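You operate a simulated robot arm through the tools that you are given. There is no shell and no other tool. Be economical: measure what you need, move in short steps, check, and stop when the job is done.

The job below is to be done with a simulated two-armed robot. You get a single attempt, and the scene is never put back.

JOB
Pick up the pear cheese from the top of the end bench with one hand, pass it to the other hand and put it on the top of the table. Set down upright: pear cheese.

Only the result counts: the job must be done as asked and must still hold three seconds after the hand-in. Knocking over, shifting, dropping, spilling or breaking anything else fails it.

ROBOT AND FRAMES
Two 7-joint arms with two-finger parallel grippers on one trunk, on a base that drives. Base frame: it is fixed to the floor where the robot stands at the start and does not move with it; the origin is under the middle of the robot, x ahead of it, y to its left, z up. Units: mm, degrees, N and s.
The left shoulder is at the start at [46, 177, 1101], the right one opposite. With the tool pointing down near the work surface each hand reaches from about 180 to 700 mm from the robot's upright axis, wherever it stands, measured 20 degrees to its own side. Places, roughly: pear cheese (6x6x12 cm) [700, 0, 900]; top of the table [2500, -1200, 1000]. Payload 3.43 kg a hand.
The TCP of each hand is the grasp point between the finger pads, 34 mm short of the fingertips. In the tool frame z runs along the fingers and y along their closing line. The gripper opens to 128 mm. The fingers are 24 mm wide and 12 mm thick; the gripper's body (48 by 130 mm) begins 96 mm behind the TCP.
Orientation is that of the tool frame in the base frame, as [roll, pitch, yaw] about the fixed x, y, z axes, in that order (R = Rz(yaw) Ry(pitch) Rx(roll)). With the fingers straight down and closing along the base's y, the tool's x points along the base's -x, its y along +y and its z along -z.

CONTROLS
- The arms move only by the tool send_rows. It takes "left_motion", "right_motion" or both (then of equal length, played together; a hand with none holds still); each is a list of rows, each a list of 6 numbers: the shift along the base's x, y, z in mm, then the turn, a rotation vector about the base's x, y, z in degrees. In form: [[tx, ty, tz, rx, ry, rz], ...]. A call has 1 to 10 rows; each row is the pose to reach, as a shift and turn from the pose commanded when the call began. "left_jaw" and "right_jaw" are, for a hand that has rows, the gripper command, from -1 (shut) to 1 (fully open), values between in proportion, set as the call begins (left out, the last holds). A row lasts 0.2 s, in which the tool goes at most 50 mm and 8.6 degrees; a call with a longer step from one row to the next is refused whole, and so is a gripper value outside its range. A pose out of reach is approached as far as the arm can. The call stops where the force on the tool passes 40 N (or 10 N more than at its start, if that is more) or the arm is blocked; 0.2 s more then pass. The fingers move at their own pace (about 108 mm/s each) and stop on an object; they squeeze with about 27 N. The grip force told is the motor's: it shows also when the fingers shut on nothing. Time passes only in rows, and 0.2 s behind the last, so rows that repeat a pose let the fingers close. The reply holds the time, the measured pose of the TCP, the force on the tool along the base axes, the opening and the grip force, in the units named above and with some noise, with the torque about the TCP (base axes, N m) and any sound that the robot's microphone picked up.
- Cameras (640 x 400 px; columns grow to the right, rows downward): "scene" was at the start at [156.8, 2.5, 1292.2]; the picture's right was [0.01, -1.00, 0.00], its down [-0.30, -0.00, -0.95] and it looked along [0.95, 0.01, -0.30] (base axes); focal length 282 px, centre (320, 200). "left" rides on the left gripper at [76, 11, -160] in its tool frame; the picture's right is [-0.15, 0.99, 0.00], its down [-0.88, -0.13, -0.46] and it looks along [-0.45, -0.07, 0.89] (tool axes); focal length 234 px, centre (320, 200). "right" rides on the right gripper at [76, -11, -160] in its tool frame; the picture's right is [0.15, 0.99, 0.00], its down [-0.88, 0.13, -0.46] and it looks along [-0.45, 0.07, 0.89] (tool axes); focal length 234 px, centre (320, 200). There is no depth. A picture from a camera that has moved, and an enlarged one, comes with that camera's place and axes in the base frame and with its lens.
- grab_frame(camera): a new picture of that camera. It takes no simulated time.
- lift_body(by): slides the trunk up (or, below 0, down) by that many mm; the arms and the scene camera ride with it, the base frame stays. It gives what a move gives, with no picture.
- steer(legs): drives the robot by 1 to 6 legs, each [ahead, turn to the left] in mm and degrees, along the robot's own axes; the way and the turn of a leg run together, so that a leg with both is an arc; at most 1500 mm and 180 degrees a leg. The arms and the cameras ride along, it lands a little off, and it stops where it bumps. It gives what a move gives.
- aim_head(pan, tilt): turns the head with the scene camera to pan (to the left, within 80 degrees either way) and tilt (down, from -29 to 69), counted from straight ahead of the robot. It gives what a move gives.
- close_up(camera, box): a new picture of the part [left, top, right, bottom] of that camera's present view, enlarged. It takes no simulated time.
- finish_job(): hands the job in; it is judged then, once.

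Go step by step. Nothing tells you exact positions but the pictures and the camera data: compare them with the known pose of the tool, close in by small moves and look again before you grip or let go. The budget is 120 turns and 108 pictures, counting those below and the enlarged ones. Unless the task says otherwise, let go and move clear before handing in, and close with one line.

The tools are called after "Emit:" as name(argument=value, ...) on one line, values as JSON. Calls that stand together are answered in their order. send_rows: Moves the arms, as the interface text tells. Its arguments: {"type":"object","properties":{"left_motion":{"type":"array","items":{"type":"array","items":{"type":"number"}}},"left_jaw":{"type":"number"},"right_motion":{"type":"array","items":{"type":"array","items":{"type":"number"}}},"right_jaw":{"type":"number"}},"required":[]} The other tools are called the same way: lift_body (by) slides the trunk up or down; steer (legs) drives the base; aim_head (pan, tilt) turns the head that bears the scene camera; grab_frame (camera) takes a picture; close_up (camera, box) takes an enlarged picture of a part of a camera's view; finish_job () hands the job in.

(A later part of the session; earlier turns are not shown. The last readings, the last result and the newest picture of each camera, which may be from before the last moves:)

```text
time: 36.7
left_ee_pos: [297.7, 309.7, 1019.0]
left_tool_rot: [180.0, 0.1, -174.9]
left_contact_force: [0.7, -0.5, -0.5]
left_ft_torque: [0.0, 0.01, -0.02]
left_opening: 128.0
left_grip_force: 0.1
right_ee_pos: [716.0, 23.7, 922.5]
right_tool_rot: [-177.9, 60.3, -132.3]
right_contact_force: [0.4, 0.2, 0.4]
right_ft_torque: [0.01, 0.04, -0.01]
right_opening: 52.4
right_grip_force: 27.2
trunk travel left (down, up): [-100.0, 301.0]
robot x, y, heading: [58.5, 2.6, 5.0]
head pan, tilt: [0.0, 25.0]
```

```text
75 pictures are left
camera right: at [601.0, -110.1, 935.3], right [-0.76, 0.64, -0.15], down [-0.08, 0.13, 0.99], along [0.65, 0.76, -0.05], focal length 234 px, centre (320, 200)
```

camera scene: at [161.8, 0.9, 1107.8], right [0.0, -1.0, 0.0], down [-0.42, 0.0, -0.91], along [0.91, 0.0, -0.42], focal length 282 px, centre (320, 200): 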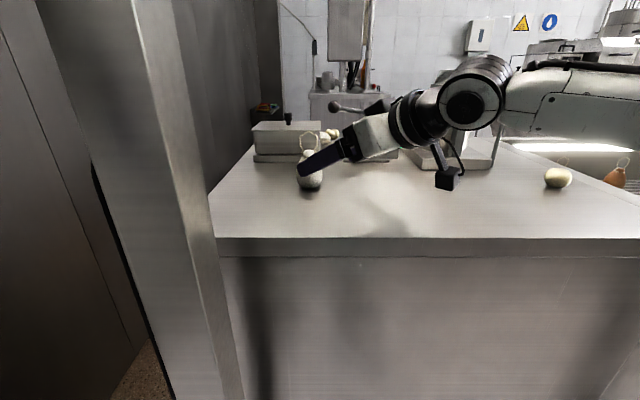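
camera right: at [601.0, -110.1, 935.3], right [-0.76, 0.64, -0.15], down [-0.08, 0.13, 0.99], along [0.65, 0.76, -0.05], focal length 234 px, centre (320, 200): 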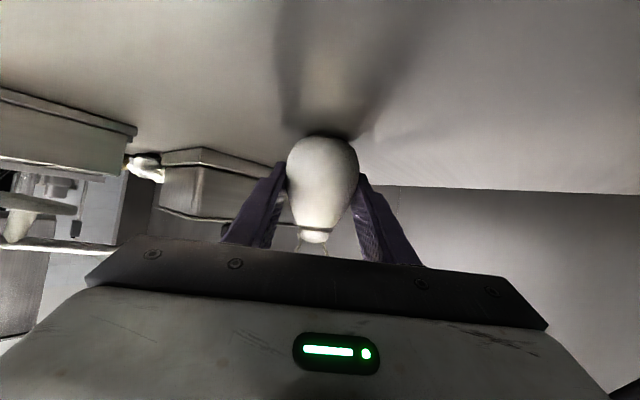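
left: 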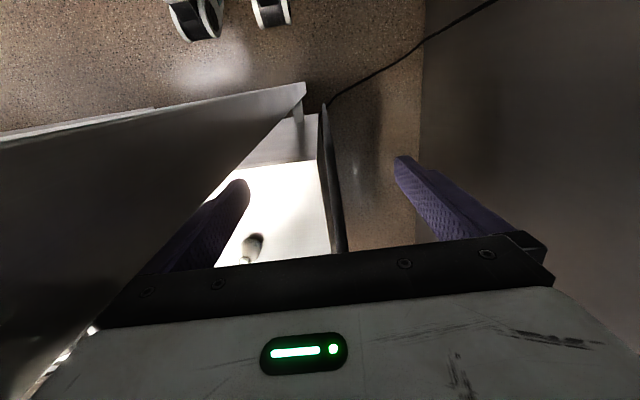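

The grip is firm at 52 mm. I'll lift with the trunk and back out along the way I came.

Emit:
lift_body(by=60)

Emit:
steer(legs=[[-60, -5], [-120, 0]])

Emit:
grab_frame(camera="scene")

Emit:
aim_head(pan=-80, tilt=30)

Emit:
grab_frame(camera="scene")

```text
time: 37.7
left_ee_pos: [297.7, 309.4, 1079.8]
left_tool_rot: [-179.9, 0.0, -174.8]
left_contact_force: [0.7, 0.7, 1.1]
left_ft_torque: [-0.03, 0.02, 0.0]
left_opening: 128.0
left_grip_force: 0.1
right_ee_pos: [715.5, 23.0, 980.9]
right_tool_rot: [-177.9, 60.4, -132.5]
right_contact_force: [0.1, 0.5, -2.2]
right_ft_torque: [0.03, 0.01, -0.01]
right_opening: 52.1
right_grip_force: 27.2
trunk travel left (down, up): [-160.0, 241.0]
robot x, y, heading: [58.6, 3.2, 5.3]
head pan, tilt: [0.0, 25.0]
```

```text
time: 39.5
left_ee_pos: [144.5, 285.0, 1079.5]
left_tool_rot: [180.0, 0.1, -179.8]
left_contact_force: [0.1, 0.0, 0.7]
left_ft_torque: [0.01, -0.02, 0.01]
left_opening: 128.0
left_grip_force: 0.0
right_ee_pos: [537.1, -36.1, 981.7]
right_tool_rot: [-177.9, 60.3, -137.3]
right_contact_force: [-0.4, -1.0, -0.7]
right_ft_torque: [0.0, -0.01, -0.05]
right_opening: 51.8
right_grip_force: 26.9
trunk travel left (down, up): [-160.0, 241.0]
robot x, y, heading: [-121.4, 0.3, 0.2]
head pan, tilt: [0.0, 25.0]
```

```text
74 pictures are left
camera scene: at [41.0, 1.0, 1167.9], right [0.01, -1.0, 0.0], down [-0.42, 0.0, -0.91], along [0.91, 0.0, -0.42], focal length 282 px, centre (320, 200)
```

scene: 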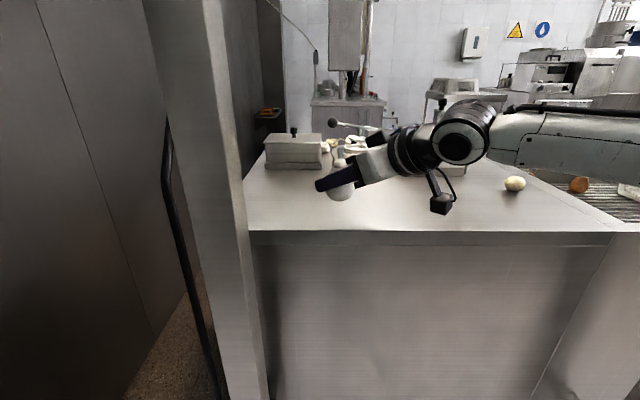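

```text
time: 41.0
left_ee_pos: [145.0, 285.4, 1079.7]
left_tool_rot: [-180.0, 0.0, -179.8]
left_contact_force: [0.3, -0.2, 0.4]
left_ft_torque: [0.01, 0.01, 0.02]
left_opening: 128.2
left_grip_force: 0.0
right_ee_pos: [536.7, -35.0, 981.3]
right_tool_rot: [-177.9, 60.2, -137.3]
right_contact_force: [0.3, 0.1, -1.9]
right_ft_torque: [0.01, 0.04, 0.0]
right_opening: 51.9
right_grip_force: 27.0
trunk travel left (down, up): [-160.0, 241.0]
robot x, y, heading: [-120.8, 0.8, 0.3]
head pan, tilt: [-80.0, 30.0]
```

```text
73 pictures are left
camera scene: at [-34.5, -88.5, 1159.9], right [-0.98, -0.18, 0.0], down [-0.09, 0.49, -0.87], along [0.16, -0.85, -0.5], focal length 282 px, centre (320, 200)
```

scene: 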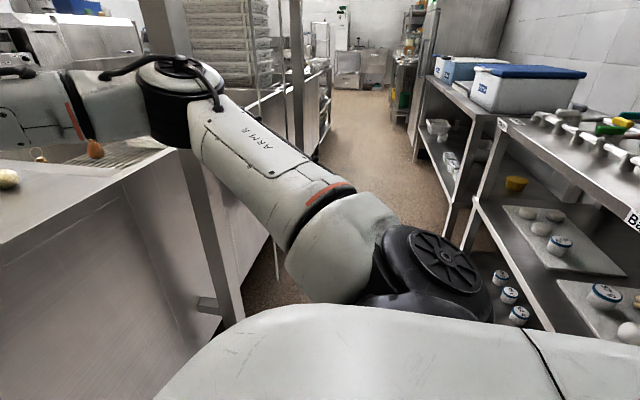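

The cheese is held and the base is clear of the bench. Before turning in the aisle I'll check the left elbow and the space ahead to the left.

Emit:
aim_head(pan=75, tilt=0)

Emit:
grab_frame(camera="scene")

Emit:
grab_frame(camera="left")

```text
time: 43.4
left_ee_pos: [145.4, 284.2, 1079.2]
left_tool_rot: [180.0, 0.0, -179.8]
left_contact_force: [0.7, -0.3, -0.6]
left_ft_torque: [0.0, 0.02, -0.01]
left_opening: 127.9
left_grip_force: 0.1
right_ee_pos: [536.4, -35.4, 981.0]
right_tool_rot: [-177.9, 60.3, -137.3]
right_contact_force: [-1.3, -0.3, -1.7]
right_ft_torque: [-0.03, -0.03, 0.01]
right_opening: 52.0
right_grip_force: 26.9
trunk travel left (down, up): [-160.0, 241.0]
robot x, y, heading: [-119.0, -0.6, 0.3]
head pan, tilt: [75.0, 0.0]
```

```text
72 pictures are left
camera scene: at [-27.9, 87.5, 1208.2], right [0.97, -0.25, 0.0], down [0.0, 0.0, -1.0], along [0.25, 0.97, 0.0], focal length 282 px, centre (320, 200)
```

scene: 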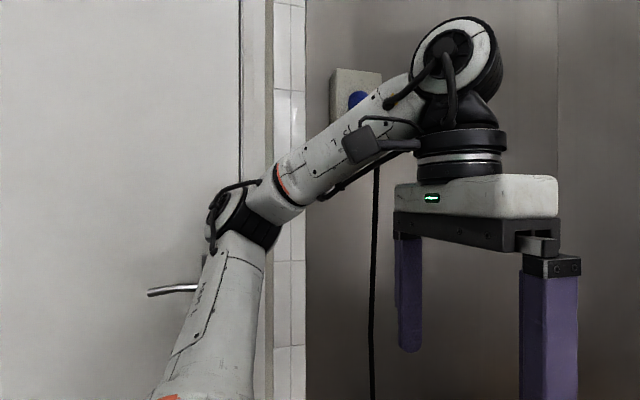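

```text
71 pictures are left
camera left: at [67.3, 297.0, 1239.5], right [0.14, 0.99, 0.0], down [0.88, -0.13, 0.46], along [0.45, -0.07, -0.89], focal length 234 px, centre (320, 200)
```

left: 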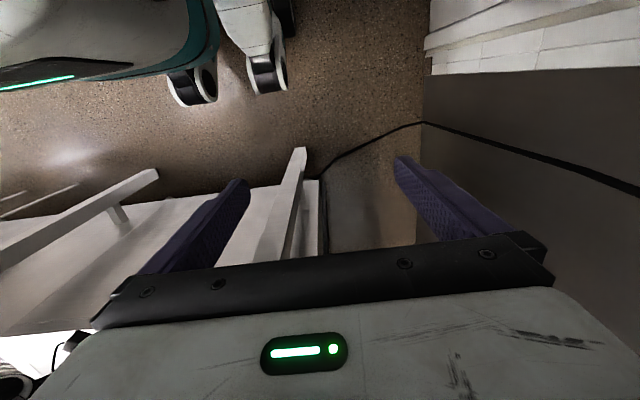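

The left elbow sticks out far enough to hit the post if I turned now, so I'll pass the cheese over here, in the free space in front of the bench. First I'll retract the right hand from above the bench.

Emit:
send_rows(right_motion=[[-25, 0, 0, 0, 0, 0], [-50, 0, 0, 0, 0, 0], [-75, -5, 0, 0, 0, 0], [-100, -10, 0, 0, 0, 0], [-125, -15, 0, 0, 0, 0], [-150, -20, 0, 0, 0, 0]])

Emit:
aim_head(pan=0, tilt=30)

Emit:
grab_frame(camera="scene")

```text
time: 44.8
left_ee_pos: [144.9, 285.3, 1079.7]
left_tool_rot: [180.0, -0.1, -179.8]
left_contact_force: [-0.1, -0.1, -0.6]
left_ft_torque: [0.01, 0.02, 0.01]
left_opening: 128.1
left_grip_force: 0.0
right_ee_pos: [386.4, -54.9, 978.0]
right_tool_rot: [-178.0, 60.3, -137.4]
right_contact_force: [1.0, 0.0, -1.8]
right_ft_torque: [-0.01, 0.01, 0.01]
right_opening: 52.0
right_grip_force: 26.6
trunk travel left (down, up): [-160.0, 241.0]
robot x, y, heading: [-116.9, 1.4, 0.5]
head pan, tilt: [75.0, 0.0]
```

```text
time: 46.3
left_ee_pos: [144.9, 286.1, 1079.3]
left_tool_rot: [-179.9, 0.0, -179.8]
left_contact_force: [-0.5, 0.5, -0.2]
left_ft_torque: [0.01, 0.03, -0.01]
left_opening: 127.8
left_grip_force: 0.1
right_ee_pos: [387.2, -55.2, 979.8]
right_tool_rot: [-177.9, 60.4, -137.2]
right_contact_force: [-0.3, 0.7, -1.1]
right_ft_torque: [0.01, -0.01, 0.03]
right_opening: 51.9
right_grip_force: 27.2
trunk travel left (down, up): [-160.0, 241.0]
robot x, y, heading: [-121.9, -1.2, 0.2]
head pan, tilt: [0.0, 30.0]
```

```text
70 pictures are left
camera scene: at [39.6, 1.0, 1159.9], right [0.01, -1.0, 0.0], down [-0.5, 0.0, -0.87], along [0.87, 0.01, -0.5], focal length 282 px, centre (320, 200)
```

scene: 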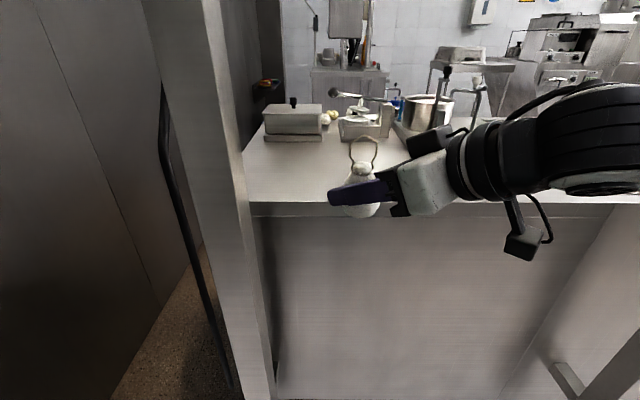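

The cheese is now well in front of the bench. I'll lower the trunk so the hand-over stays under the beam, then bring the left hand in above it with its jaws turned to the right hand's axis.

Emit:
lift_body(by=-100)

Emit:
send_rows(right_motion=[[-10, 0, 0, 0, 0, 0], [-20, 0, 0, 0, 0, 0], [-30, 0, 0, 0, 0, 0], [-30, 0, 0, 0, 0, 0], [-30, 0, 0, 0, 0, 0], [-30, 0, 0, 0, 0, 0], [-30, 0, 0, 0, 0, 0], [-30, 0, 0, 0, 0, 0]], left_motion=[[10, -10, 20, 0, 0, -6], [20, -30, 40, 0, 0, -12], [30, -60, 60, 0, 0, -18], [45, -90, 70, 0, 0, -24], [60, -120, 70, 0, 0, -30], [75, -150, 70, 0, 0, -36], [90, -180, 70, 0, 0, -42], [105, -210, 70, 0, 0, -47]])

Emit:
grab_frame(camera="scene")

Emit:
grab_frame(camera="left")

```text
time: 47.6
left_ee_pos: [144.2, 284.2, 980.4]
left_tool_rot: [180.0, 0.0, -179.8]
left_contact_force: [-0.2, 0.3, -0.3]
left_ft_torque: [0.0, -0.01, -0.01]
left_opening: 128.1
left_grip_force: 0.0
right_ee_pos: [386.8, -54.3, 879.8]
right_tool_rot: [-177.9, 60.3, -137.3]
right_contact_force: [-0.4, 1.2, -0.3]
right_ft_torque: [0.0, 0.0, 0.0]
right_opening: 51.9
right_grip_force: 27.2
trunk travel left (down, up): [-60.0, 341.0]
robot x, y, heading: [-114.3, 2.4, 0.3]
head pan, tilt: [0.0, 30.0]
```

```text
time: 49.4
left_ee_pos: [248.6, 74.1, 1049.0]
left_tool_rot: [-179.9, 0.1, 133.0]
left_contact_force: [-0.9, -0.2, -0.5]
left_ft_torque: [-0.01, 0.01, 0.01]
left_opening: 128.1
left_grip_force: 0.1
right_ee_pos: [357.0, -56.1, 879.6]
right_tool_rot: [-178.0, 60.3, -137.3]
right_contact_force: [0.0, -0.6, -0.9]
right_ft_torque: [-0.01, 0.02, 0.04]
right_opening: 51.7
right_grip_force: 27.4
trunk travel left (down, up): [-60.0, 341.0]
robot x, y, heading: [-116.4, -4.6, 0.6]
head pan, tilt: [0.0, 30.0]
```

```text
69 pictures are left
camera scene: at [39.7, 0.8, 1059.9], right [0.01, -1.0, 0.0], down [-0.5, 0.0, -0.87], along [0.87, 0.0, -0.5], focal length 282 px, centre (320, 200)
```

scene: 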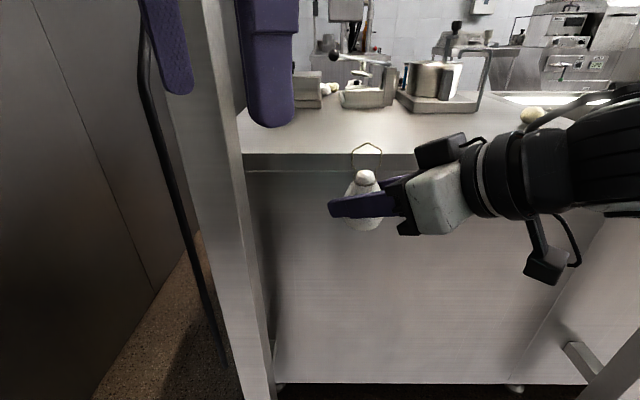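

```text
68 pictures are left
camera left: at [203.7, 138.8, 1210.1], right [0.82, 0.57, 0.0], down [0.51, -0.73, 0.46], along [0.26, -0.38, -0.89], focal length 234 px, centre (320, 200)
```

left: 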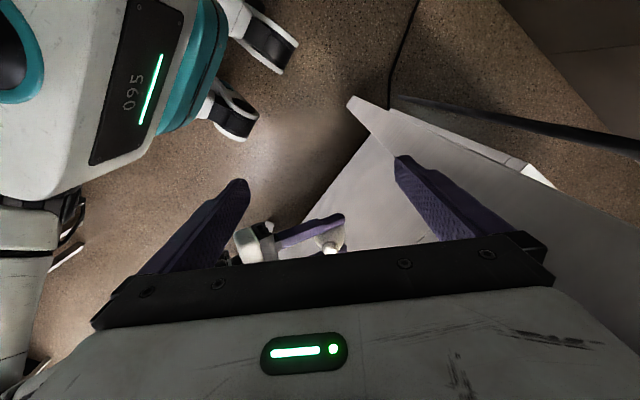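

The approach looks clear. I'll bring the left hand directly above the cheese with its jaws narrowed to about 90 mm, and check the alignment.

Emit:
send_rows(left_motion=[[27, -33, 0, 0, 0, 0], [54, -66, 0, 0, 0, 0], [81, -98, 0, 0, 0, 0], [107, -130, 0, 0, 0, 0]], left_jaw=0.4)

Emit:
grab_frame(camera="left")

Emit:
grab_frame(camera="scene")

```text
time: 50.4
left_ee_pos: [311.5, -43.4, 1003.8]
left_tool_rot: [-179.9, 0.0, 133.3]
left_contact_force: [-0.5, 0.0, -0.7]
left_ft_torque: [0.0, 0.0, -0.02]
left_opening: 89.6
left_grip_force: 0.2
left hand out of reach, approached as far as the arm can: row 2, 3, 4
right_ee_pos: [357.8, -57.6, 879.9]
right_tool_rot: [-177.9, 60.2, -137.3]
right_contact_force: [0.3, -1.1, -0.9]
right_ft_torque: [0.0, 0.0, 0.03]
right_opening: 51.6
right_grip_force: 27.0
trunk travel left (down, up): [-60.0, 341.0]
robot x, y, heading: [-118.4, -1.3, 0.4]
head pan, tilt: [0.0, 30.0]
```

```text
67 pictures are left
camera left: at [266.6, 20.4, 1164.4], right [0.82, 0.57, 0.0], down [0.51, -0.73, 0.46], along [0.26, -0.38, -0.89], focal length 234 px, centre (320, 200)
```

left: 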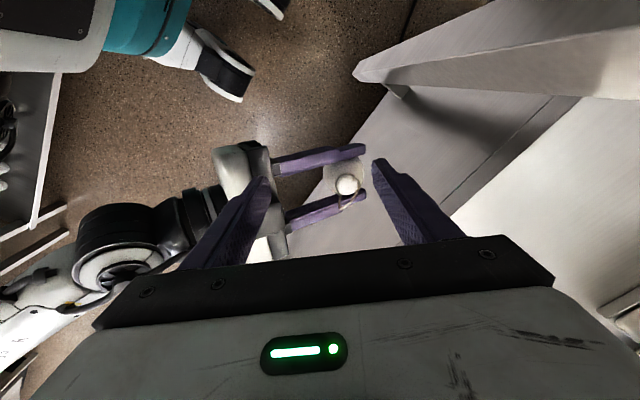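

```text
66 pictures are left
camera scene: at [39.9, 0.4, 1059.8], right [0.01, -1.0, 0.0], down [-0.5, 0.0, -0.87], along [0.87, 0.0, -0.5], focal length 282 px, centre (320, 200)
```

scene: 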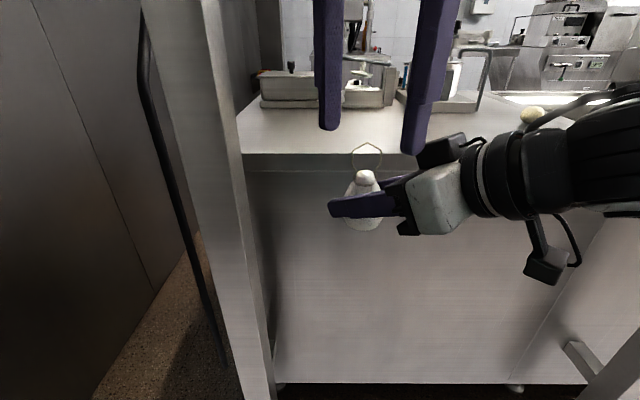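

The left arm reaches its limit just short of the cheese. I'll bring the right hand toward it instead, slightly lowered.

Emit:
send_rows(right_motion=[[0, 0, -15, 0, 0, 0], [-10, 5, -25, 0, 0, 0], [-25, 15, -25, 0, 0, 0], [-40, 25, -25, 0, 0, 0], [-45, 30, -25, 0, 0, 0]])

Emit:
grab_frame(camera="left")

Emit:
grab_frame(camera="scene")

```text
time: 51.6
left_ee_pos: [311.1, -42.9, 1004.6]
left_tool_rot: [179.9, 0.1, 133.3]
left_contact_force: [-0.8, -1.1, 0.7]
left_ft_torque: [0.01, -0.02, 0.0]
left_opening: 89.5
left_grip_force: 0.1
right_ee_pos: [311.6, -24.4, 855.0]
right_tool_rot: [-177.9, 60.3, -137.3]
right_contact_force: [-0.5, -0.5, -1.9]
right_ft_torque: [-0.04, -0.03, 0.01]
right_opening: 51.7
right_grip_force: 26.7
trunk travel left (down, up): [-60.0, 341.0]
robot x, y, heading: [-116.1, 0.0, 0.2]
head pan, tilt: [0.0, 30.0]
```

```text
65 pictures are left
camera left: at [266.2, 21.5, 1164.7], right [0.82, 0.57, 0.0], down [0.51, -0.73, 0.46], along [0.26, -0.38, -0.89], focal length 234 px, centre (320, 200)
```

left: 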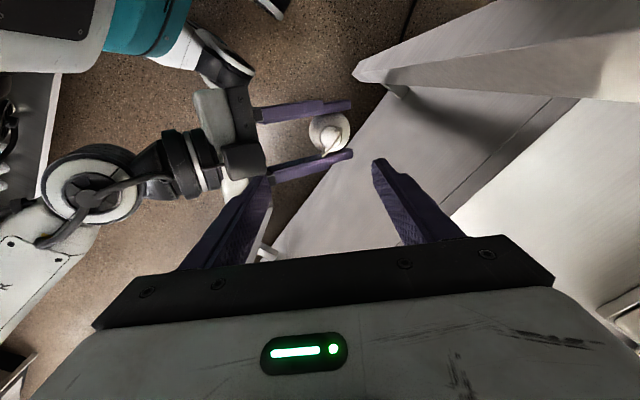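

```text
64 pictures are left
camera scene: at [39.6, 1.0, 1059.9], right [0.01, -1.0, 0.0], down [-0.5, 0.0, -0.87], along [0.87, 0.0, -0.5], focal length 282 px, centre (320, 200)
```

scene: 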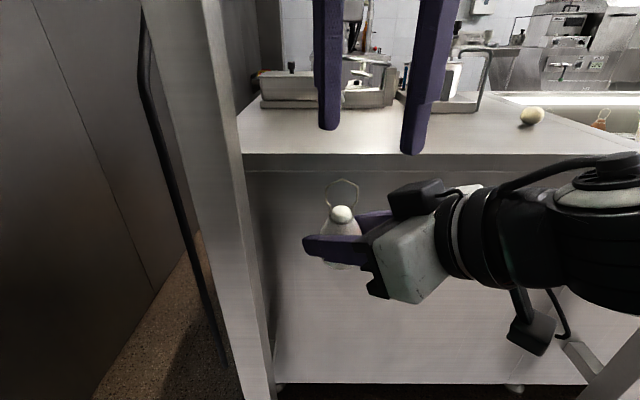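

The cheese is at the right TCP (311, −24, 855). I'll centre the left hand over it and lower most of the way.

Emit:
send_rows(left_motion=[[0, 18, 0, 0, 0, 0], [0, 18, -30, 0, 0, 0], [0, 18, -60, 0, 0, 0], [0, 18, -85, 0, 0, 0]])

Emit:
grab_frame(camera="left")

Emit:
grab_frame(camera="scene")

```text
time: 52.6
left_ee_pos: [311.5, -24.6, 919.6]
left_tool_rot: [-179.8, 0.1, 133.2]
left_contact_force: [-0.1, -0.4, -0.1]
left_ft_torque: [-0.01, -0.02, 0.0]
left_opening: 89.3
left_grip_force: 0.1
right_ee_pos: [312.4, -25.4, 853.9]
right_tool_rot: [-177.9, 60.3, -137.3]
right_contact_force: [-0.1, -0.8, -0.4]
right_ft_torque: [-0.01, -0.02, 0.02]
right_opening: 51.4
right_grip_force: 27.2
trunk travel left (down, up): [-60.0, 341.0]
robot x, y, heading: [-121.0, -0.5, 0.4]
head pan, tilt: [0.0, 30.0]
```

```text
63 pictures are left
camera left: at [266.0, 38.9, 1079.3], right [0.82, 0.57, 0.0], down [0.51, -0.73, 0.46], along [0.26, -0.38, -0.89], focal length 234 px, centre (320, 200)
```

left: 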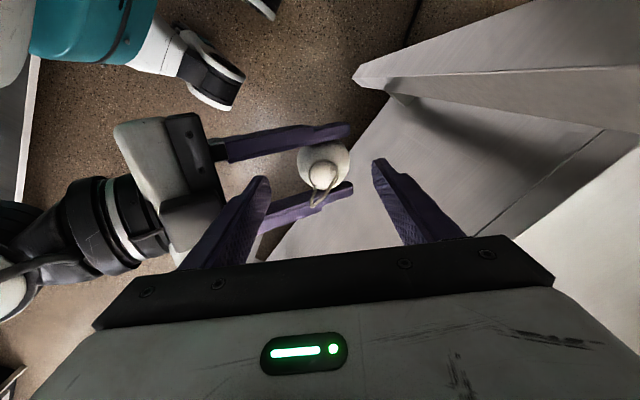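

```text
62 pictures are left
camera scene: at [39.7, 1.0, 1059.9], right [0.01, -1.0, 0.0], down [-0.5, 0.0, -0.87], along [0.87, 0.0, -0.5], focal length 282 px, centre (320, 200)
```

scene: 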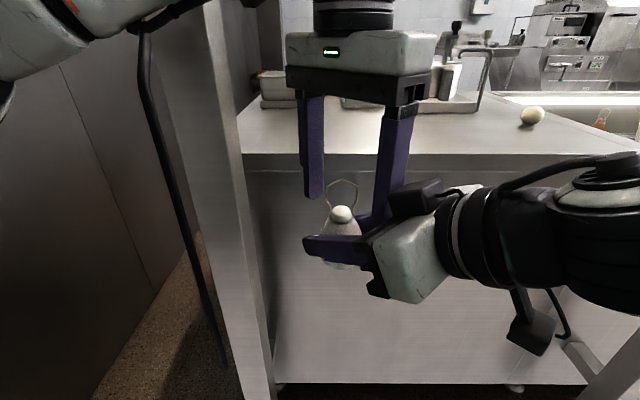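

Before going lower, I'll check how close the left rear finger is to the dark housing on top of the right gripper.

Emit:
close_up(camera="scene", box=[280, 80, 440, 300])

Emit:
close_up(camera="left", box=[100, 80, 420, 280])

```text
1.82 times, centred on (360, 190) of scene
camera zoom: at [39.7, 1.0, 1059.9], right [0.01, -1.0, 0.0], down [-0.5, 0.0, -0.87], along [0.87, 0.0, -0.5], focal length 512 px, centre (247, 218)
```

zoom: 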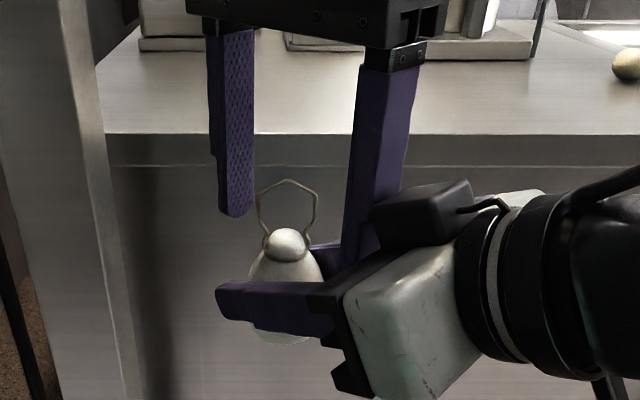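

```text
2.00 times, centred on (260, 180) of left
camera zoom: at [266.0, 38.9, 1079.3], right [0.82, 0.57, 0.0], down [0.51, -0.73, 0.46], along [0.26, -0.38, -0.89], focal length 468 px, centre (440, 240)
```

zoom: 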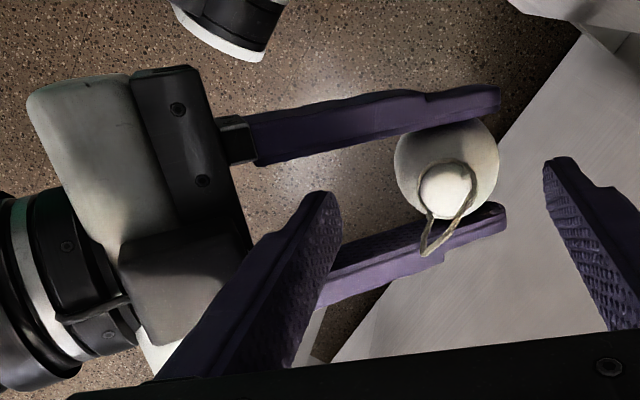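

The housing reaches nearly as high as the left palm will sit, so I'll narrow the jaws a bit and lower in small steps while watching the forces.

Emit:
send_rows(left_motion=[[0, 0, 0, 0, 0, 0], [0, 0, -12, 0, 0, 0], [0, 0, -24, 0, 0, 0], [0, 0, -34, 0, 0, 0]], left_jaw=0.28)

Emit:
close_up(camera="scene", box=[280, 100, 440, 300])

Emit:
close_up(camera="left", box=[100, 80, 420, 280])

```text
time: 53.6
left_ee_pos: [311.4, -24.7, 885.8]
left_tool_rot: [-179.9, 0.0, 133.3]
left_contact_force: [0.8, 0.0, -0.1]
left_ft_torque: [-0.01, -0.03, 0.02]
left_opening: 82.0
left_grip_force: 0.1
right_ee_pos: [312.7, -25.4, 854.9]
right_tool_rot: [-177.9, 60.3, -137.3]
right_contact_force: [-0.1, -0.4, -1.7]
right_ft_torque: [-0.01, 0.01, -0.02]
right_opening: 51.3
right_grip_force: 26.8
trunk travel left (down, up): [-60.0, 341.0]
robot x, y, heading: [-118.8, -0.3, 0.3]
head pan, tilt: [0.0, 30.0]
```

```text
2.00 times, centred on (360, 200) of scene
camera zoom: at [39.6, 1.0, 1059.9], right [0.01, -1.0, 0.0], down [-0.5, 0.0, -0.87], along [0.87, 0.0, -0.5], focal length 563 px, centre (240, 200)
```

zoom: 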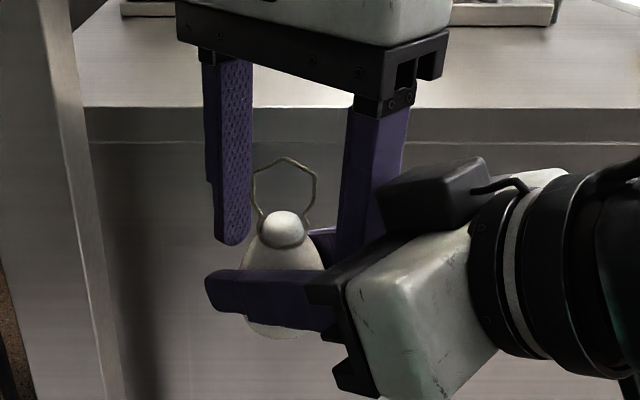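

```text
2.00 times, centred on (260, 180) of left
camera zoom: at [266.3, 38.6, 1046.6], right [0.82, 0.57, 0.0], down [0.51, -0.73, 0.46], along [0.26, -0.38, -0.89], focal length 468 px, centre (440, 240)
```

zoom: 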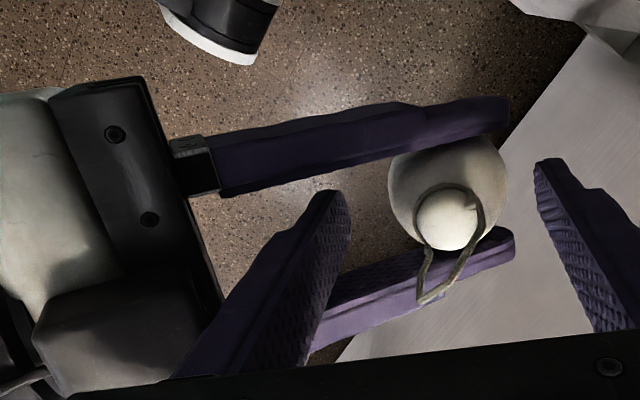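

There's still about 30 mm of clearance and the cheese is centred. I'll go down the last 18 mm and close the left gripper.

Emit:
send_rows(left_motion=[[0, 0, -9, 0, 0, 0], [0, 0, -18, 0, 0, 0]])

Emit:
send_rows(left_motion=[[0, 0, 0, 0, 0, 0], [0, 0, 0, 0, 0, 0], [0, 0, 0, 0, 0, 0], [0, 0, 0, 0, 0, 0]], left_jaw=-1)

Emit:
close_up(camera="scene", box=[280, 100, 440, 300])

Emit:
close_up(camera="left", box=[100, 80, 420, 280])

```text
time: 54.2
left_ee_pos: [312.1, -25.3, 868.5]
left_tool_rot: [-179.9, 0.1, 133.2]
left_contact_force: [1.1, -0.2, -0.3]
left_ft_torque: [0.03, -0.02, -0.02]
left_opening: 81.7
left_grip_force: 0.1
right_ee_pos: [312.6, -25.2, 855.0]
right_tool_rot: [-177.9, 60.4, -137.2]
right_contact_force: [0.0, 0.3, -1.4]
right_ft_torque: [-0.02, 0.03, -0.04]
right_opening: 51.5
right_grip_force: 26.8
trunk travel left (down, up): [-60.0, 341.0]
robot x, y, heading: [-120.5, 0.2, 0.3]
head pan, tilt: [0.0, 30.0]
```

```text
time: 55.2
left_ee_pos: [313.6, -24.3, 868.6]
left_tool_rot: [179.9, -0.1, 133.4]
left_contact_force: [12.1, 11.8, -3.4]
left_ft_torque: [0.32, -0.36, -0.04]
left_opening: 51.8
left_grip_force: 27.0
right_ee_pos: [311.4, -25.4, 854.0]
right_tool_rot: [-177.9, 60.2, -137.3]
right_contact_force: [-12.1, -11.2, 3.2]
right_ft_torque: [-0.14, 0.21, 0.07]
right_opening: 51.4
right_grip_force: 27.0
trunk travel left (down, up): [-60.0, 341.0]
robot x, y, heading: [-119.1, -2.8, 0.0]
head pan, tilt: [0.0, 30.0]
```

```text
2.00 times, centred on (360, 200) of scene
camera zoom: at [39.6, 0.9, 1059.9], right [0.01, -1.0, 0.0], down [-0.5, 0.0, -0.87], along [0.87, 0.0, -0.5], focal length 563 px, centre (240, 200)
```

zoom: 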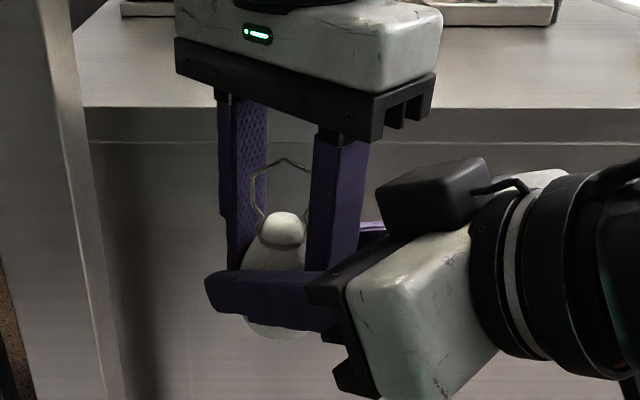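

```text
2.00 times, centred on (260, 180) of left
camera zoom: at [267.7, 40.0, 1028.1], right [0.82, 0.57, 0.0], down [0.51, -0.73, 0.46], along [0.26, -0.37, -0.89], focal length 468 px, centre (440, 240)
```

zoom: 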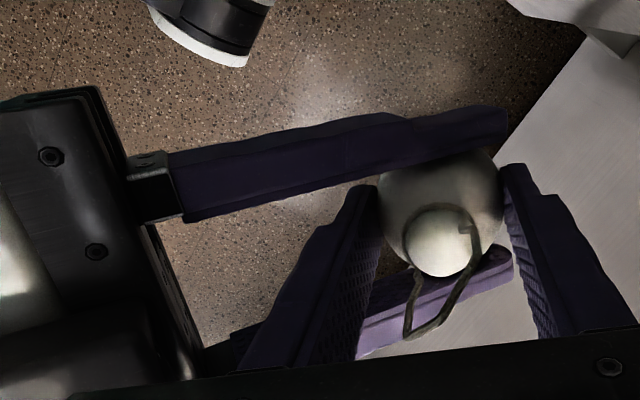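

Both hands hold the cheese. I'll open the right gripper and draw it back along its own axis.

Emit:
send_rows(right_motion=[[0, 0, 0, 0, 0, 0], [0, 0, 0, 0, 0, 0], [0, 0, 0, 0, 0, 0], [0, 0, 0, 0, 0, 0]], right_jaw=0.7)

Emit:
send_rows(right_motion=[[-15, -14, 0, 0, 0, 0], [-30, -28, 0, 0, 0, 0], [-45, -42, 0, 0, 0, 0], [-58, -54, 0, 0, 0, 0], [-70, -68, 0, 0, 0, 0]])

Emit:
grab_frame(camera="scene")

Emit:
grab_frame(camera="left")

```text
time: 56.2
left_ee_pos: [312.8, -24.2, 867.5]
left_tool_rot: [-180.0, 0.0, 133.2]
left_contact_force: [0.2, -0.6, -0.5]
left_ft_torque: [0.02, -0.01, -0.01]
left_opening: 51.7
left_grip_force: 27.0
right_ee_pos: [312.1, -24.5, 854.1]
right_tool_rot: [-177.9, 60.3, -137.3]
right_contact_force: [-0.1, -0.2, -0.7]
right_ft_torque: [-0.01, 0.01, 0.03]
right_opening: 108.8
right_grip_force: 0.0
trunk travel left (down, up): [-60.0, 341.0]
robot x, y, heading: [-118.8, -3.4, 0.3]
head pan, tilt: [0.0, 30.0]
```

```text
time: 57.4
left_ee_pos: [312.5, -24.6, 868.0]
left_tool_rot: [-180.0, 0.1, 133.1]
left_contact_force: [-0.3, 0.0, -1.1]
left_ft_torque: [-0.01, 0.0, 0.01]
left_opening: 51.8
left_grip_force: 26.9
right_ee_pos: [287.9, -87.3, 881.6]
right_tool_rot: [-178.0, 60.2, -137.4]
right_contact_force: [0.1, 0.1, -0.9]
right_ft_torque: [0.02, 0.0, 0.02]
right_opening: 108.7
right_grip_force: 0.1
right hand out of reach, approached as far as the arm can: row 2, 3, 4, 5
trunk travel left (down, up): [-60.0, 341.0]
robot x, y, heading: [-121.9, -2.0, 0.3]
head pan, tilt: [0.0, 30.0]
```

```text
55 pictures are left
camera scene: at [39.5, 0.8, 1059.9], right [0.01, -1.0, 0.0], down [-0.5, 0.0, -0.87], along [0.87, 0.0, -0.5], focal length 282 px, centre (320, 200)
```

scene: 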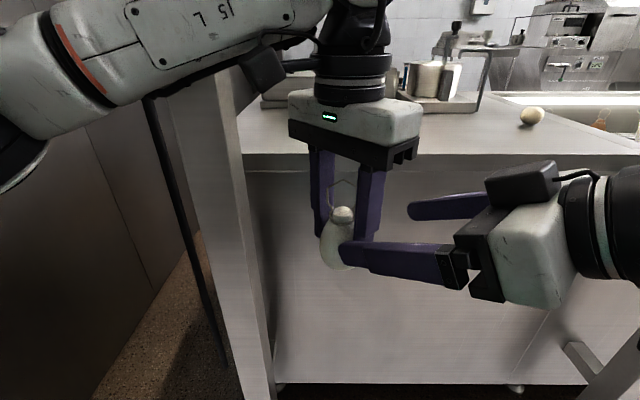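

```text
54 pictures are left
camera left: at [266.8, 39.2, 1028.4], right [0.82, 0.57, 0.0], down [0.51, -0.73, 0.46], along [0.26, -0.38, -0.89], focal length 234 px, centre (320, 200)
```

left: 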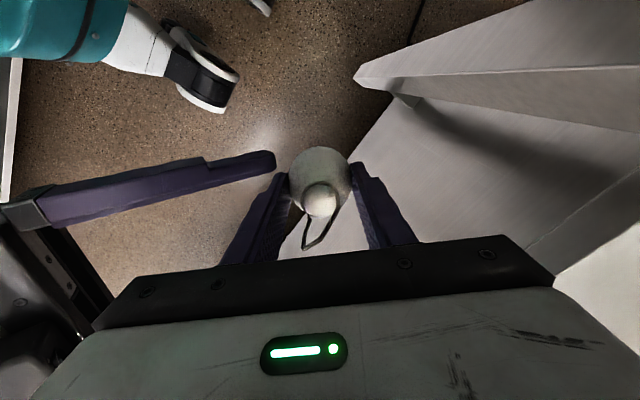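

The left hand holds the cheese alone. I'll lift it straight up and away to the left while the right hand stays put.

Emit:
send_rows(left_motion=[[0, 0, 30, 0, 0, 0], [0, 0, 60, 0, 0, 0], [0, 0, 90, 0, 0, 0], [0, 5, 120, 0, 0, 0], [-10, 35, 130, 0, 0, 0], [-25, 65, 130, 0, 0, 0], [-40, 95, 130, 0, 0, 0], [-60, 125, 130, 0, 0, 0]])

Emit:
send_rows(right_motion=[[0, -30, 10, 0, 0, 0], [0, -60, 20, 0, 0, 0], [0, -90, 20, 0, 0, -8], [0, -120, 20, 0, 0, -16], [0, -150, 20, 0, 0, -24], [0, -180, 20, 0, 0, -32], [0, -210, 20, 0, 0, -40]])

Emit:
grab_frame(camera="scene")

```text
time: 59.2
left_ee_pos: [252.1, 101.3, 997.0]
left_tool_rot: [180.0, 0.0, 133.1]
left_contact_force: [-0.7, 1.1, -1.9]
left_ft_torque: [0.02, 0.02, 0.0]
left_opening: 51.4
left_grip_force: 27.4
right_ee_pos: [286.3, -86.2, 880.8]
right_tool_rot: [-177.8, 60.2, -137.2]
right_contact_force: [-0.4, 0.1, 0.2]
right_ft_torque: [0.04, 0.03, 0.0]
right_opening: 108.9
right_grip_force: 0.1
trunk travel left (down, up): [-60.0, 341.0]
robot x, y, heading: [-117.6, 0.7, -0.1]
head pan, tilt: [0.0, 30.0]
```

```text
time: 60.8
left_ee_pos: [251.2, 101.0, 997.4]
left_tool_rot: [180.0, 0.0, 133.2]
left_contact_force: [0.5, -0.1, -0.8]
left_ft_torque: [0.01, 0.03, 0.02]
left_opening: 51.9
left_grip_force: 26.8
right_ee_pos: [302.5, -304.7, 912.3]
right_tool_rot: [-177.9, 60.1, -177.5]
right_contact_force: [0.7, -0.1, 0.0]
right_ft_torque: [0.0, -0.01, 0.03]
right_opening: 108.8
right_grip_force: 0.0
right hand out of reach, approached as far as the arm can: row 4, 5, 6, 7
trunk travel left (down, up): [-60.0, 341.0]
robot x, y, heading: [-119.0, 4.4, 0.6]
head pan, tilt: [0.0, 30.0]
```

```text
53 pictures are left
camera scene: at [39.6, 1.0, 1059.9], right [0.01, -1.0, 0.0], down [-0.5, 0.0, -0.87], along [0.87, 0.0, -0.5], focal length 282 px, centre (320, 200)
```

scene: 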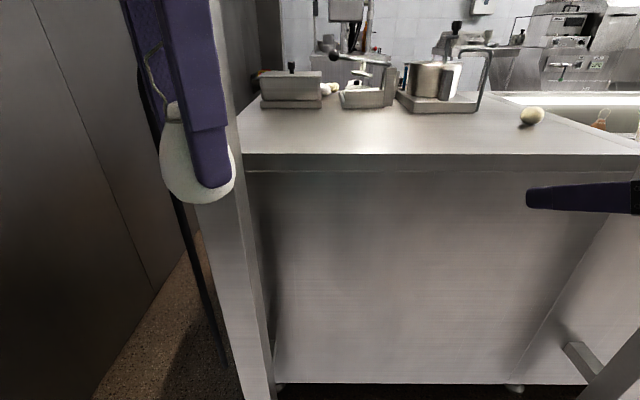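

I'll fold the right hand back to pointing down, then check where both elbows and the rear shelf are.

Emit:
send_rows(right_motion=[[-20, 0, -5, 0, 7.5, 0], [-45, 0, -12, 0, 15, 0], [-70, 0, -20, 0, 22.5, 0], [-95, 0, -28, 0, 30, 0], [-120, 0, -35, 0, 37.5, 0], [-140, 0, -40, 0, 45, 0], [-155, 0, -45, 0, 52.5, 0], [-165, 0, -45, 0, 60, 0]], right_jaw=-1)

Emit:
aim_head(pan=60, tilt=5)

Emit:
grab_frame(camera="scene")

Emit:
aim_head(pan=-80, tilt=45)

Emit:
grab_frame(camera="scene")

```text
time: 62.6
left_ee_pos: [251.5, 99.5, 997.1]
left_tool_rot: [-179.8, 0.0, 133.3]
left_contact_force: [0.0, 0.4, -1.5]
left_ft_torque: [0.0, 0.01, 0.01]
left_opening: 51.8
left_grip_force: 27.5
right_ee_pos: [136.2, -303.3, 868.0]
right_tool_rot: [179.8, 0.2, -178.7]
right_contact_force: [-0.5, 1.2, -0.1]
right_ft_torque: [0.0, 0.0, 0.01]
right_opening: 0.0
right_grip_force: 27.3
trunk travel left (down, up): [-60.0, 341.0]
robot x, y, heading: [-116.8, -1.9, 0.6]
head pan, tilt: [0.0, 30.0]
```

```text
time: 63.9
left_ee_pos: [251.6, 100.4, 997.3]
left_tool_rot: [179.9, 0.1, 133.2]
left_contact_force: [0.1, 0.5, -1.1]
left_ft_torque: [-0.01, -0.03, 0.01]
left_opening: 51.7
left_grip_force: 27.2
right_ee_pos: [136.4, -302.9, 866.6]
right_tool_rot: [179.7, 0.4, -178.7]
right_contact_force: [0.4, 0.9, 0.0]
right_ft_torque: [-0.03, 0.01, -0.01]
right_opening: 0.1
right_grip_force: 27.6
trunk travel left (down, up): [-60.0, 341.0]
robot x, y, heading: [-118.4, 0.2, 0.6]
head pan, tilt: [60.0, 5.0]
```

```text
52 pictures are left
camera scene: at [-5.3, 80.2, 1100.3], right [0.87, -0.5, 0.0], down [-0.04, -0.08, -1.0], along [0.49, 0.86, -0.09], focal length 282 px, centre (320, 200)
```

scene: 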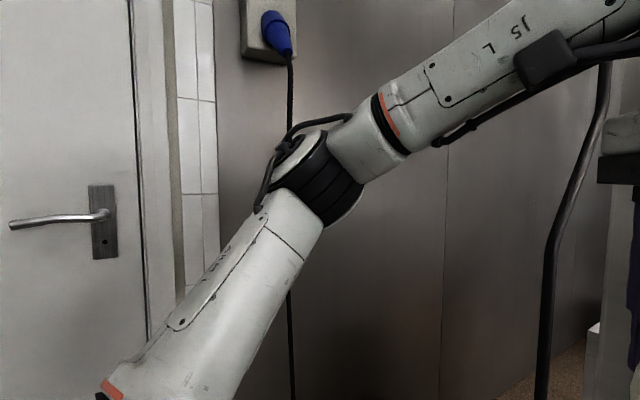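

```text
time: 66.1
left_ee_pos: [252.2, 99.7, 998.5]
left_tool_rot: [-179.9, 0.0, 133.2]
left_contact_force: [0.2, -0.3, -1.3]
left_ft_torque: [-0.01, 0.0, 0.01]
left_opening: 51.8
left_grip_force: 27.5
right_ee_pos: [136.6, -303.5, 867.3]
right_tool_rot: [179.8, 0.4, -178.7]
right_contact_force: [-0.4, 0.3, 0.0]
right_ft_torque: [-0.04, 0.0, -0.03]
right_opening: 0.0
right_grip_force: 27.0
trunk travel left (down, up): [-60.0, 341.0]
robot x, y, heading: [-117.4, -3.8, 0.3]
head pan, tilt: [-80.0, 45.0]
```

```text
51 pictures are left
camera scene: at [-36.2, -79.5, 1037.3], right [-0.98, -0.18, 0.0], down [-0.13, 0.7, -0.71], along [0.13, -0.7, -0.71], focal length 282 px, centre (320, 200)
```

scene: 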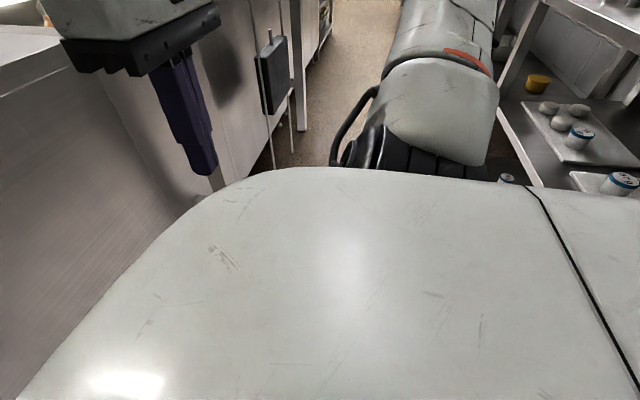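

To fit the aisle I need both elbows tucked in, so I'll bring the right hand to mirror the left's central pose and check its elbow.

Emit:
send_rows(right_motion=[[18, 29, 12, 0, 0, 0], [36, 58, 24, 0, 0, 0], [54, 87, 36, 0, 0, 0], [72, 116, 48, 0, 0, 0], [90, 145, 60, 0, 0, 0], [109, 173, 73, 0, 0, 0]])

Emit:
aim_head(pan=-65, tilt=10)

Emit:
grab_frame(camera="scene")

```text
time: 67.5
left_ee_pos: [251.7, 101.1, 995.5]
left_tool_rot: [-180.0, 0.0, 133.3]
left_contact_force: [0.3, -0.5, -1.7]
left_ft_torque: [0.01, 0.01, 0.03]
left_opening: 51.6
left_grip_force: 26.3
right_ee_pos: [248.4, -136.0, 938.5]
right_tool_rot: [-180.0, 0.2, -178.9]
right_contact_force: [1.0, -0.1, 0.7]
right_ft_torque: [0.02, -0.01, 0.02]
right_opening: 0.2
right_grip_force: 27.0
right hand out of reach, approached as far as the arm can: row 6
trunk travel left (down, up): [-60.0, 341.0]
robot x, y, heading: [-120.3, 1.4, -0.1]
head pan, tilt: [-80.0, 45.0]
```

```text
time: 68.5
left_ee_pos: [250.9, 100.0, 997.1]
left_tool_rot: [-180.0, 0.0, 133.2]
left_contact_force: [-0.1, 0.1, -0.4]
left_ft_torque: [0.0, 0.03, -0.02]
left_opening: 51.4
left_grip_force: 27.0
right_ee_pos: [248.0, -137.1, 938.5]
right_tool_rot: [179.8, 0.4, -178.6]
right_contact_force: [0.6, -0.1, -0.7]
right_ft_torque: [-0.03, -0.07, -0.02]
right_opening: 0.0
right_grip_force: 26.8
trunk travel left (down, up): [-60.0, 341.0]
robot x, y, heading: [-121.4, -1.5, 0.4]
head pan, tilt: [-65.0, 10.0]
```

```text
50 pictures are left
camera scene: at [-11.1, -83.6, 1092.2], right [-0.9, -0.43, 0.0], down [-0.07, 0.16, -0.98], along [0.42, -0.89, -0.17], focal length 282 px, centre (320, 200)
```

scene: 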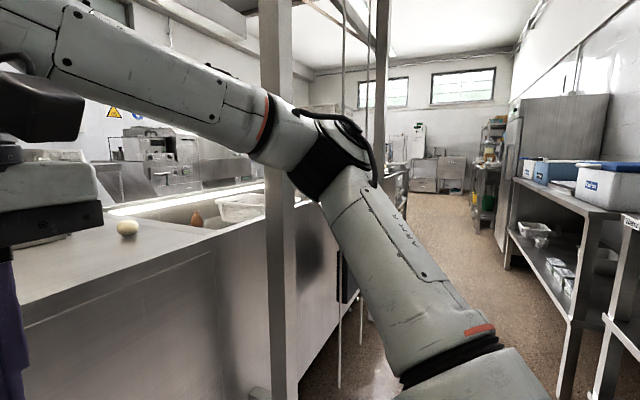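

Both elbows are tucked in symmetrically. I'll back up a little, turn right about 45°, and check.

Emit:
steer(legs=[[-65, 0], [0, -45]])

Emit:
grab_frame(camera="scene")

Emit:
aim_head(pan=0, tilt=15)

Emit:
grab_frame(camera="scene")

```text
time: 71.6
left_ee_pos: [146.4, -197.7, 996.7]
left_tool_rot: [180.0, 0.1, 87.5]
left_contact_force: [0.9, -0.2, -0.9]
left_ft_torque: [-0.04, -0.02, -0.02]
left_opening: 51.8
left_grip_force: 27.2
right_ee_pos: [-25.4, -357.2, 939.9]
right_tool_rot: [179.9, 0.4, 135.7]
right_contact_force: [-0.9, 0.3, -0.1]
right_ft_torque: [-0.01, 0.01, 0.01]
right_opening: 0.0
right_grip_force: 26.8
trunk travel left (down, up): [-60.0, 341.0]
robot x, y, heading: [-183.1, 1.2, -45.4]
head pan, tilt: [-65.0, 10.0]
```

```text
49 pictures are left
camera scene: at [-170.0, -137.1, 1092.3], right [-0.94, 0.35, 0.0], down [0.06, 0.16, -0.98], along [-0.34, -0.92, -0.17], focal length 282 px, centre (320, 200)
```

scene: 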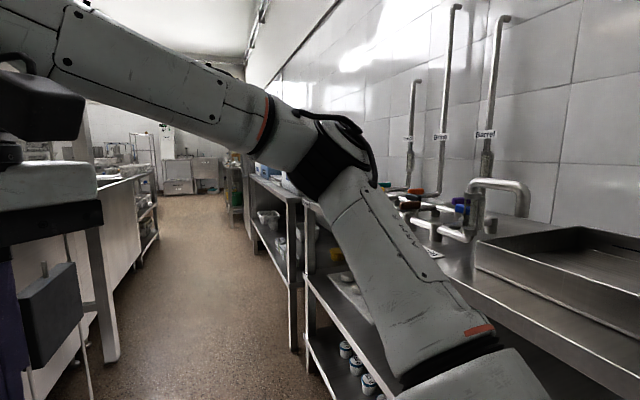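

```text
time: 73.0
left_ee_pos: [145.4, -195.9, 997.8]
left_tool_rot: [-179.9, -0.1, 87.5]
left_contact_force: [0.8, -0.2, -2.0]
left_ft_torque: [-0.01, -0.02, 0.01]
left_opening: 51.6
left_grip_force: 26.9
right_ee_pos: [-25.4, -358.3, 938.9]
right_tool_rot: [179.9, 0.2, 135.7]
right_contact_force: [-1.3, 0.5, -0.5]
right_ft_torque: [-0.02, 0.02, 0.03]
right_opening: 0.1
right_grip_force: 27.2
trunk travel left (down, up): [-60.0, 341.0]
robot x, y, heading: [-187.1, 2.6, -45.7]
head pan, tilt: [0.0, 15.0]
```

```text
48 pictures are left
camera scene: at [-71.9, -116.8, 1084.1], right [-0.71, -0.7, 0.0], down [-0.18, 0.18, -0.97], along [0.68, -0.69, -0.26], focal length 282 px, centre (320, 200)
```

scene: 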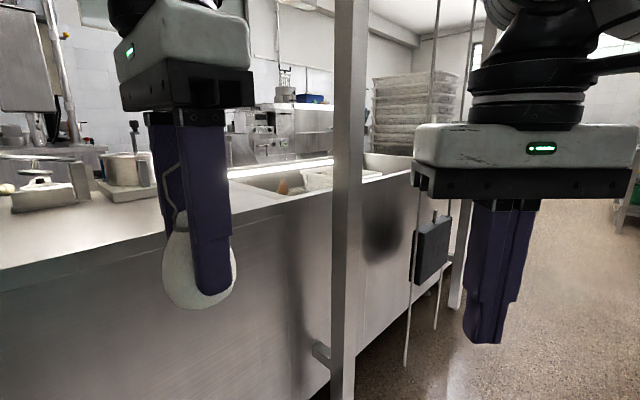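

The sink and its taps are behind me on the right, so I'll move diagonally forward about 90 mm before finishing the turn.

Emit:
steer(legs=[[90, 0], [0, -44]])

Emit:
grab_frame(camera="scene")

```text
time: 76.1
left_ee_pos: [-17.6, -436.8, 997.8]
left_tool_rot: [180.0, 0.1, 43.5]
left_contact_force: [-0.4, -0.6, -1.0]
left_ft_torque: [0.0, 0.04, -0.02]
left_opening: 51.5
left_grip_force: 26.2
right_ee_pos: [-253.1, -433.1, 939.9]
right_tool_rot: [180.0, 0.4, 91.7]
right_contact_force: [0.2, 0.2, 0.2]
right_ft_torque: [0.0, -0.05, -0.01]
right_opening: 0.0
right_grip_force: 27.2
trunk travel left (down, up): [-60.0, 341.0]
robot x, y, heading: [-118.7, -65.0, -89.5]
head pan, tilt: [0.0, 15.0]
```

```text
47 pictures are left
camera scene: at [-120.8, -228.4, 1084.2], right [-1.0, -0.01, 0.0], down [0.0, 0.26, -0.97], along [0.01, -0.97, -0.26], focal length 282 px, centre (320, 200)
```

scene: 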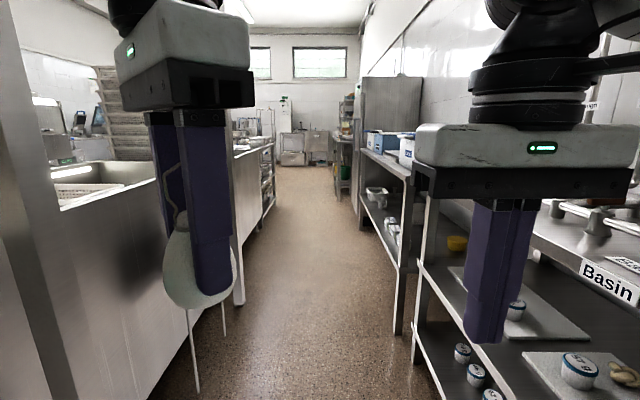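

The aisle ahead is clear. I'll raise the trunk so the elbows pass above the shelf items, then drive on and look left for a way to the table.

Emit:
lift_body(by=120)

Emit:
steer(legs=[[1100, 0]])

Emit:
grab_frame(camera="scene")

Emit:
aim_head(pan=70, tilt=10)

Emit:
grab_frame(camera="scene")

```text
time: 77.6
left_ee_pos: [-17.8, -437.4, 1116.1]
left_tool_rot: [-179.9, 0.0, 43.5]
left_contact_force: [-0.5, 0.1, -1.8]
left_ft_torque: [0.01, -0.02, -0.05]
left_opening: 51.8
left_grip_force: 27.0
right_ee_pos: [-255.8, -433.5, 1059.3]
right_tool_rot: [179.9, 0.4, 91.8]
right_contact_force: [-0.3, -0.2, 0.8]
right_ft_torque: [-0.01, 0.01, 0.0]
right_opening: 0.2
right_grip_force: 27.2
trunk travel left (down, up): [-180.0, 221.0]
robot x, y, heading: [-121.5, -67.0, -89.5]
head pan, tilt: [0.0, 15.0]
```

```text
time: 83.3
left_ee_pos: [-19.5, -1552.5, 1117.0]
left_tool_rot: [-179.9, 0.0, 42.7]
left_contact_force: [0.0, -0.4, -0.9]
left_ft_torque: [-0.01, -0.02, 0.02]
left_opening: 51.6
left_grip_force: 27.1
right_ee_pos: [-254.8, -1545.5, 1060.2]
right_tool_rot: [179.9, 0.4, 91.1]
right_contact_force: [-0.3, -0.6, -0.2]
right_ft_torque: [-0.03, -0.01, 0.01]
right_opening: 0.0
right_grip_force: 26.7
trunk travel left (down, up): [-180.0, 221.0]
robot x, y, heading: [-120.1, -1180.1, -89.9]
head pan, tilt: [0.0, 15.0]
```

```text
46 pictures are left
camera scene: at [-119.1, -1342.7, 1204.1], right [-1.0, 0.0, 0.0], down [0.0, 0.26, -0.97], along [0.0, -0.97, -0.26], focal length 282 px, centre (320, 200)
```

scene: 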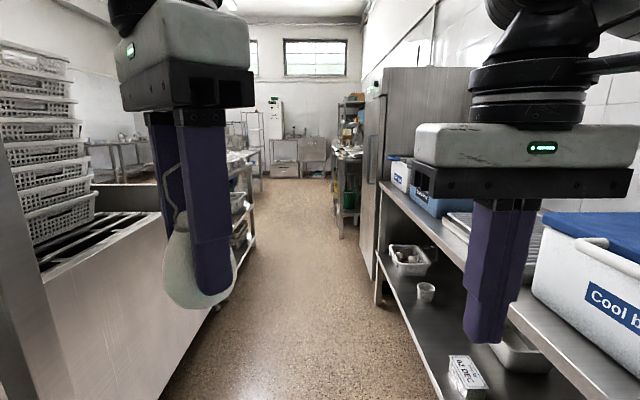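

```text
time: 84.7
left_ee_pos: [-19.5, -1551.5, 1116.6]
left_tool_rot: [-180.0, 0.1, 42.7]
left_contact_force: [-0.4, -0.3, -1.4]
left_ft_torque: [-0.03, 0.0, 0.02]
left_opening: 51.6
left_grip_force: 27.4
right_ee_pos: [-256.0, -1544.9, 1059.2]
right_tool_rot: [179.9, 0.4, 90.8]
right_contact_force: [0.2, 0.7, 0.7]
right_ft_torque: [-0.01, 0.06, -0.03]
right_opening: 0.0
right_grip_force: 27.1
trunk travel left (down, up): [-180.0, 221.0]
robot x, y, heading: [-115.1, -1177.0, -90.3]
head pan, tilt: [70.0, 10.0]
```

```text
45 pictures are left
camera scene: at [-31.6, -1281.3, 1212.2], right [-0.35, -0.94, 0.0], down [-0.16, 0.06, -0.98], along [0.92, -0.34, -0.17], focal length 282 px, centre (320, 200)
```

scene: 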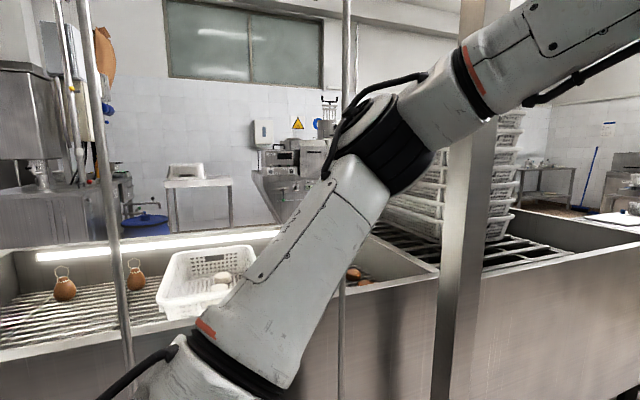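

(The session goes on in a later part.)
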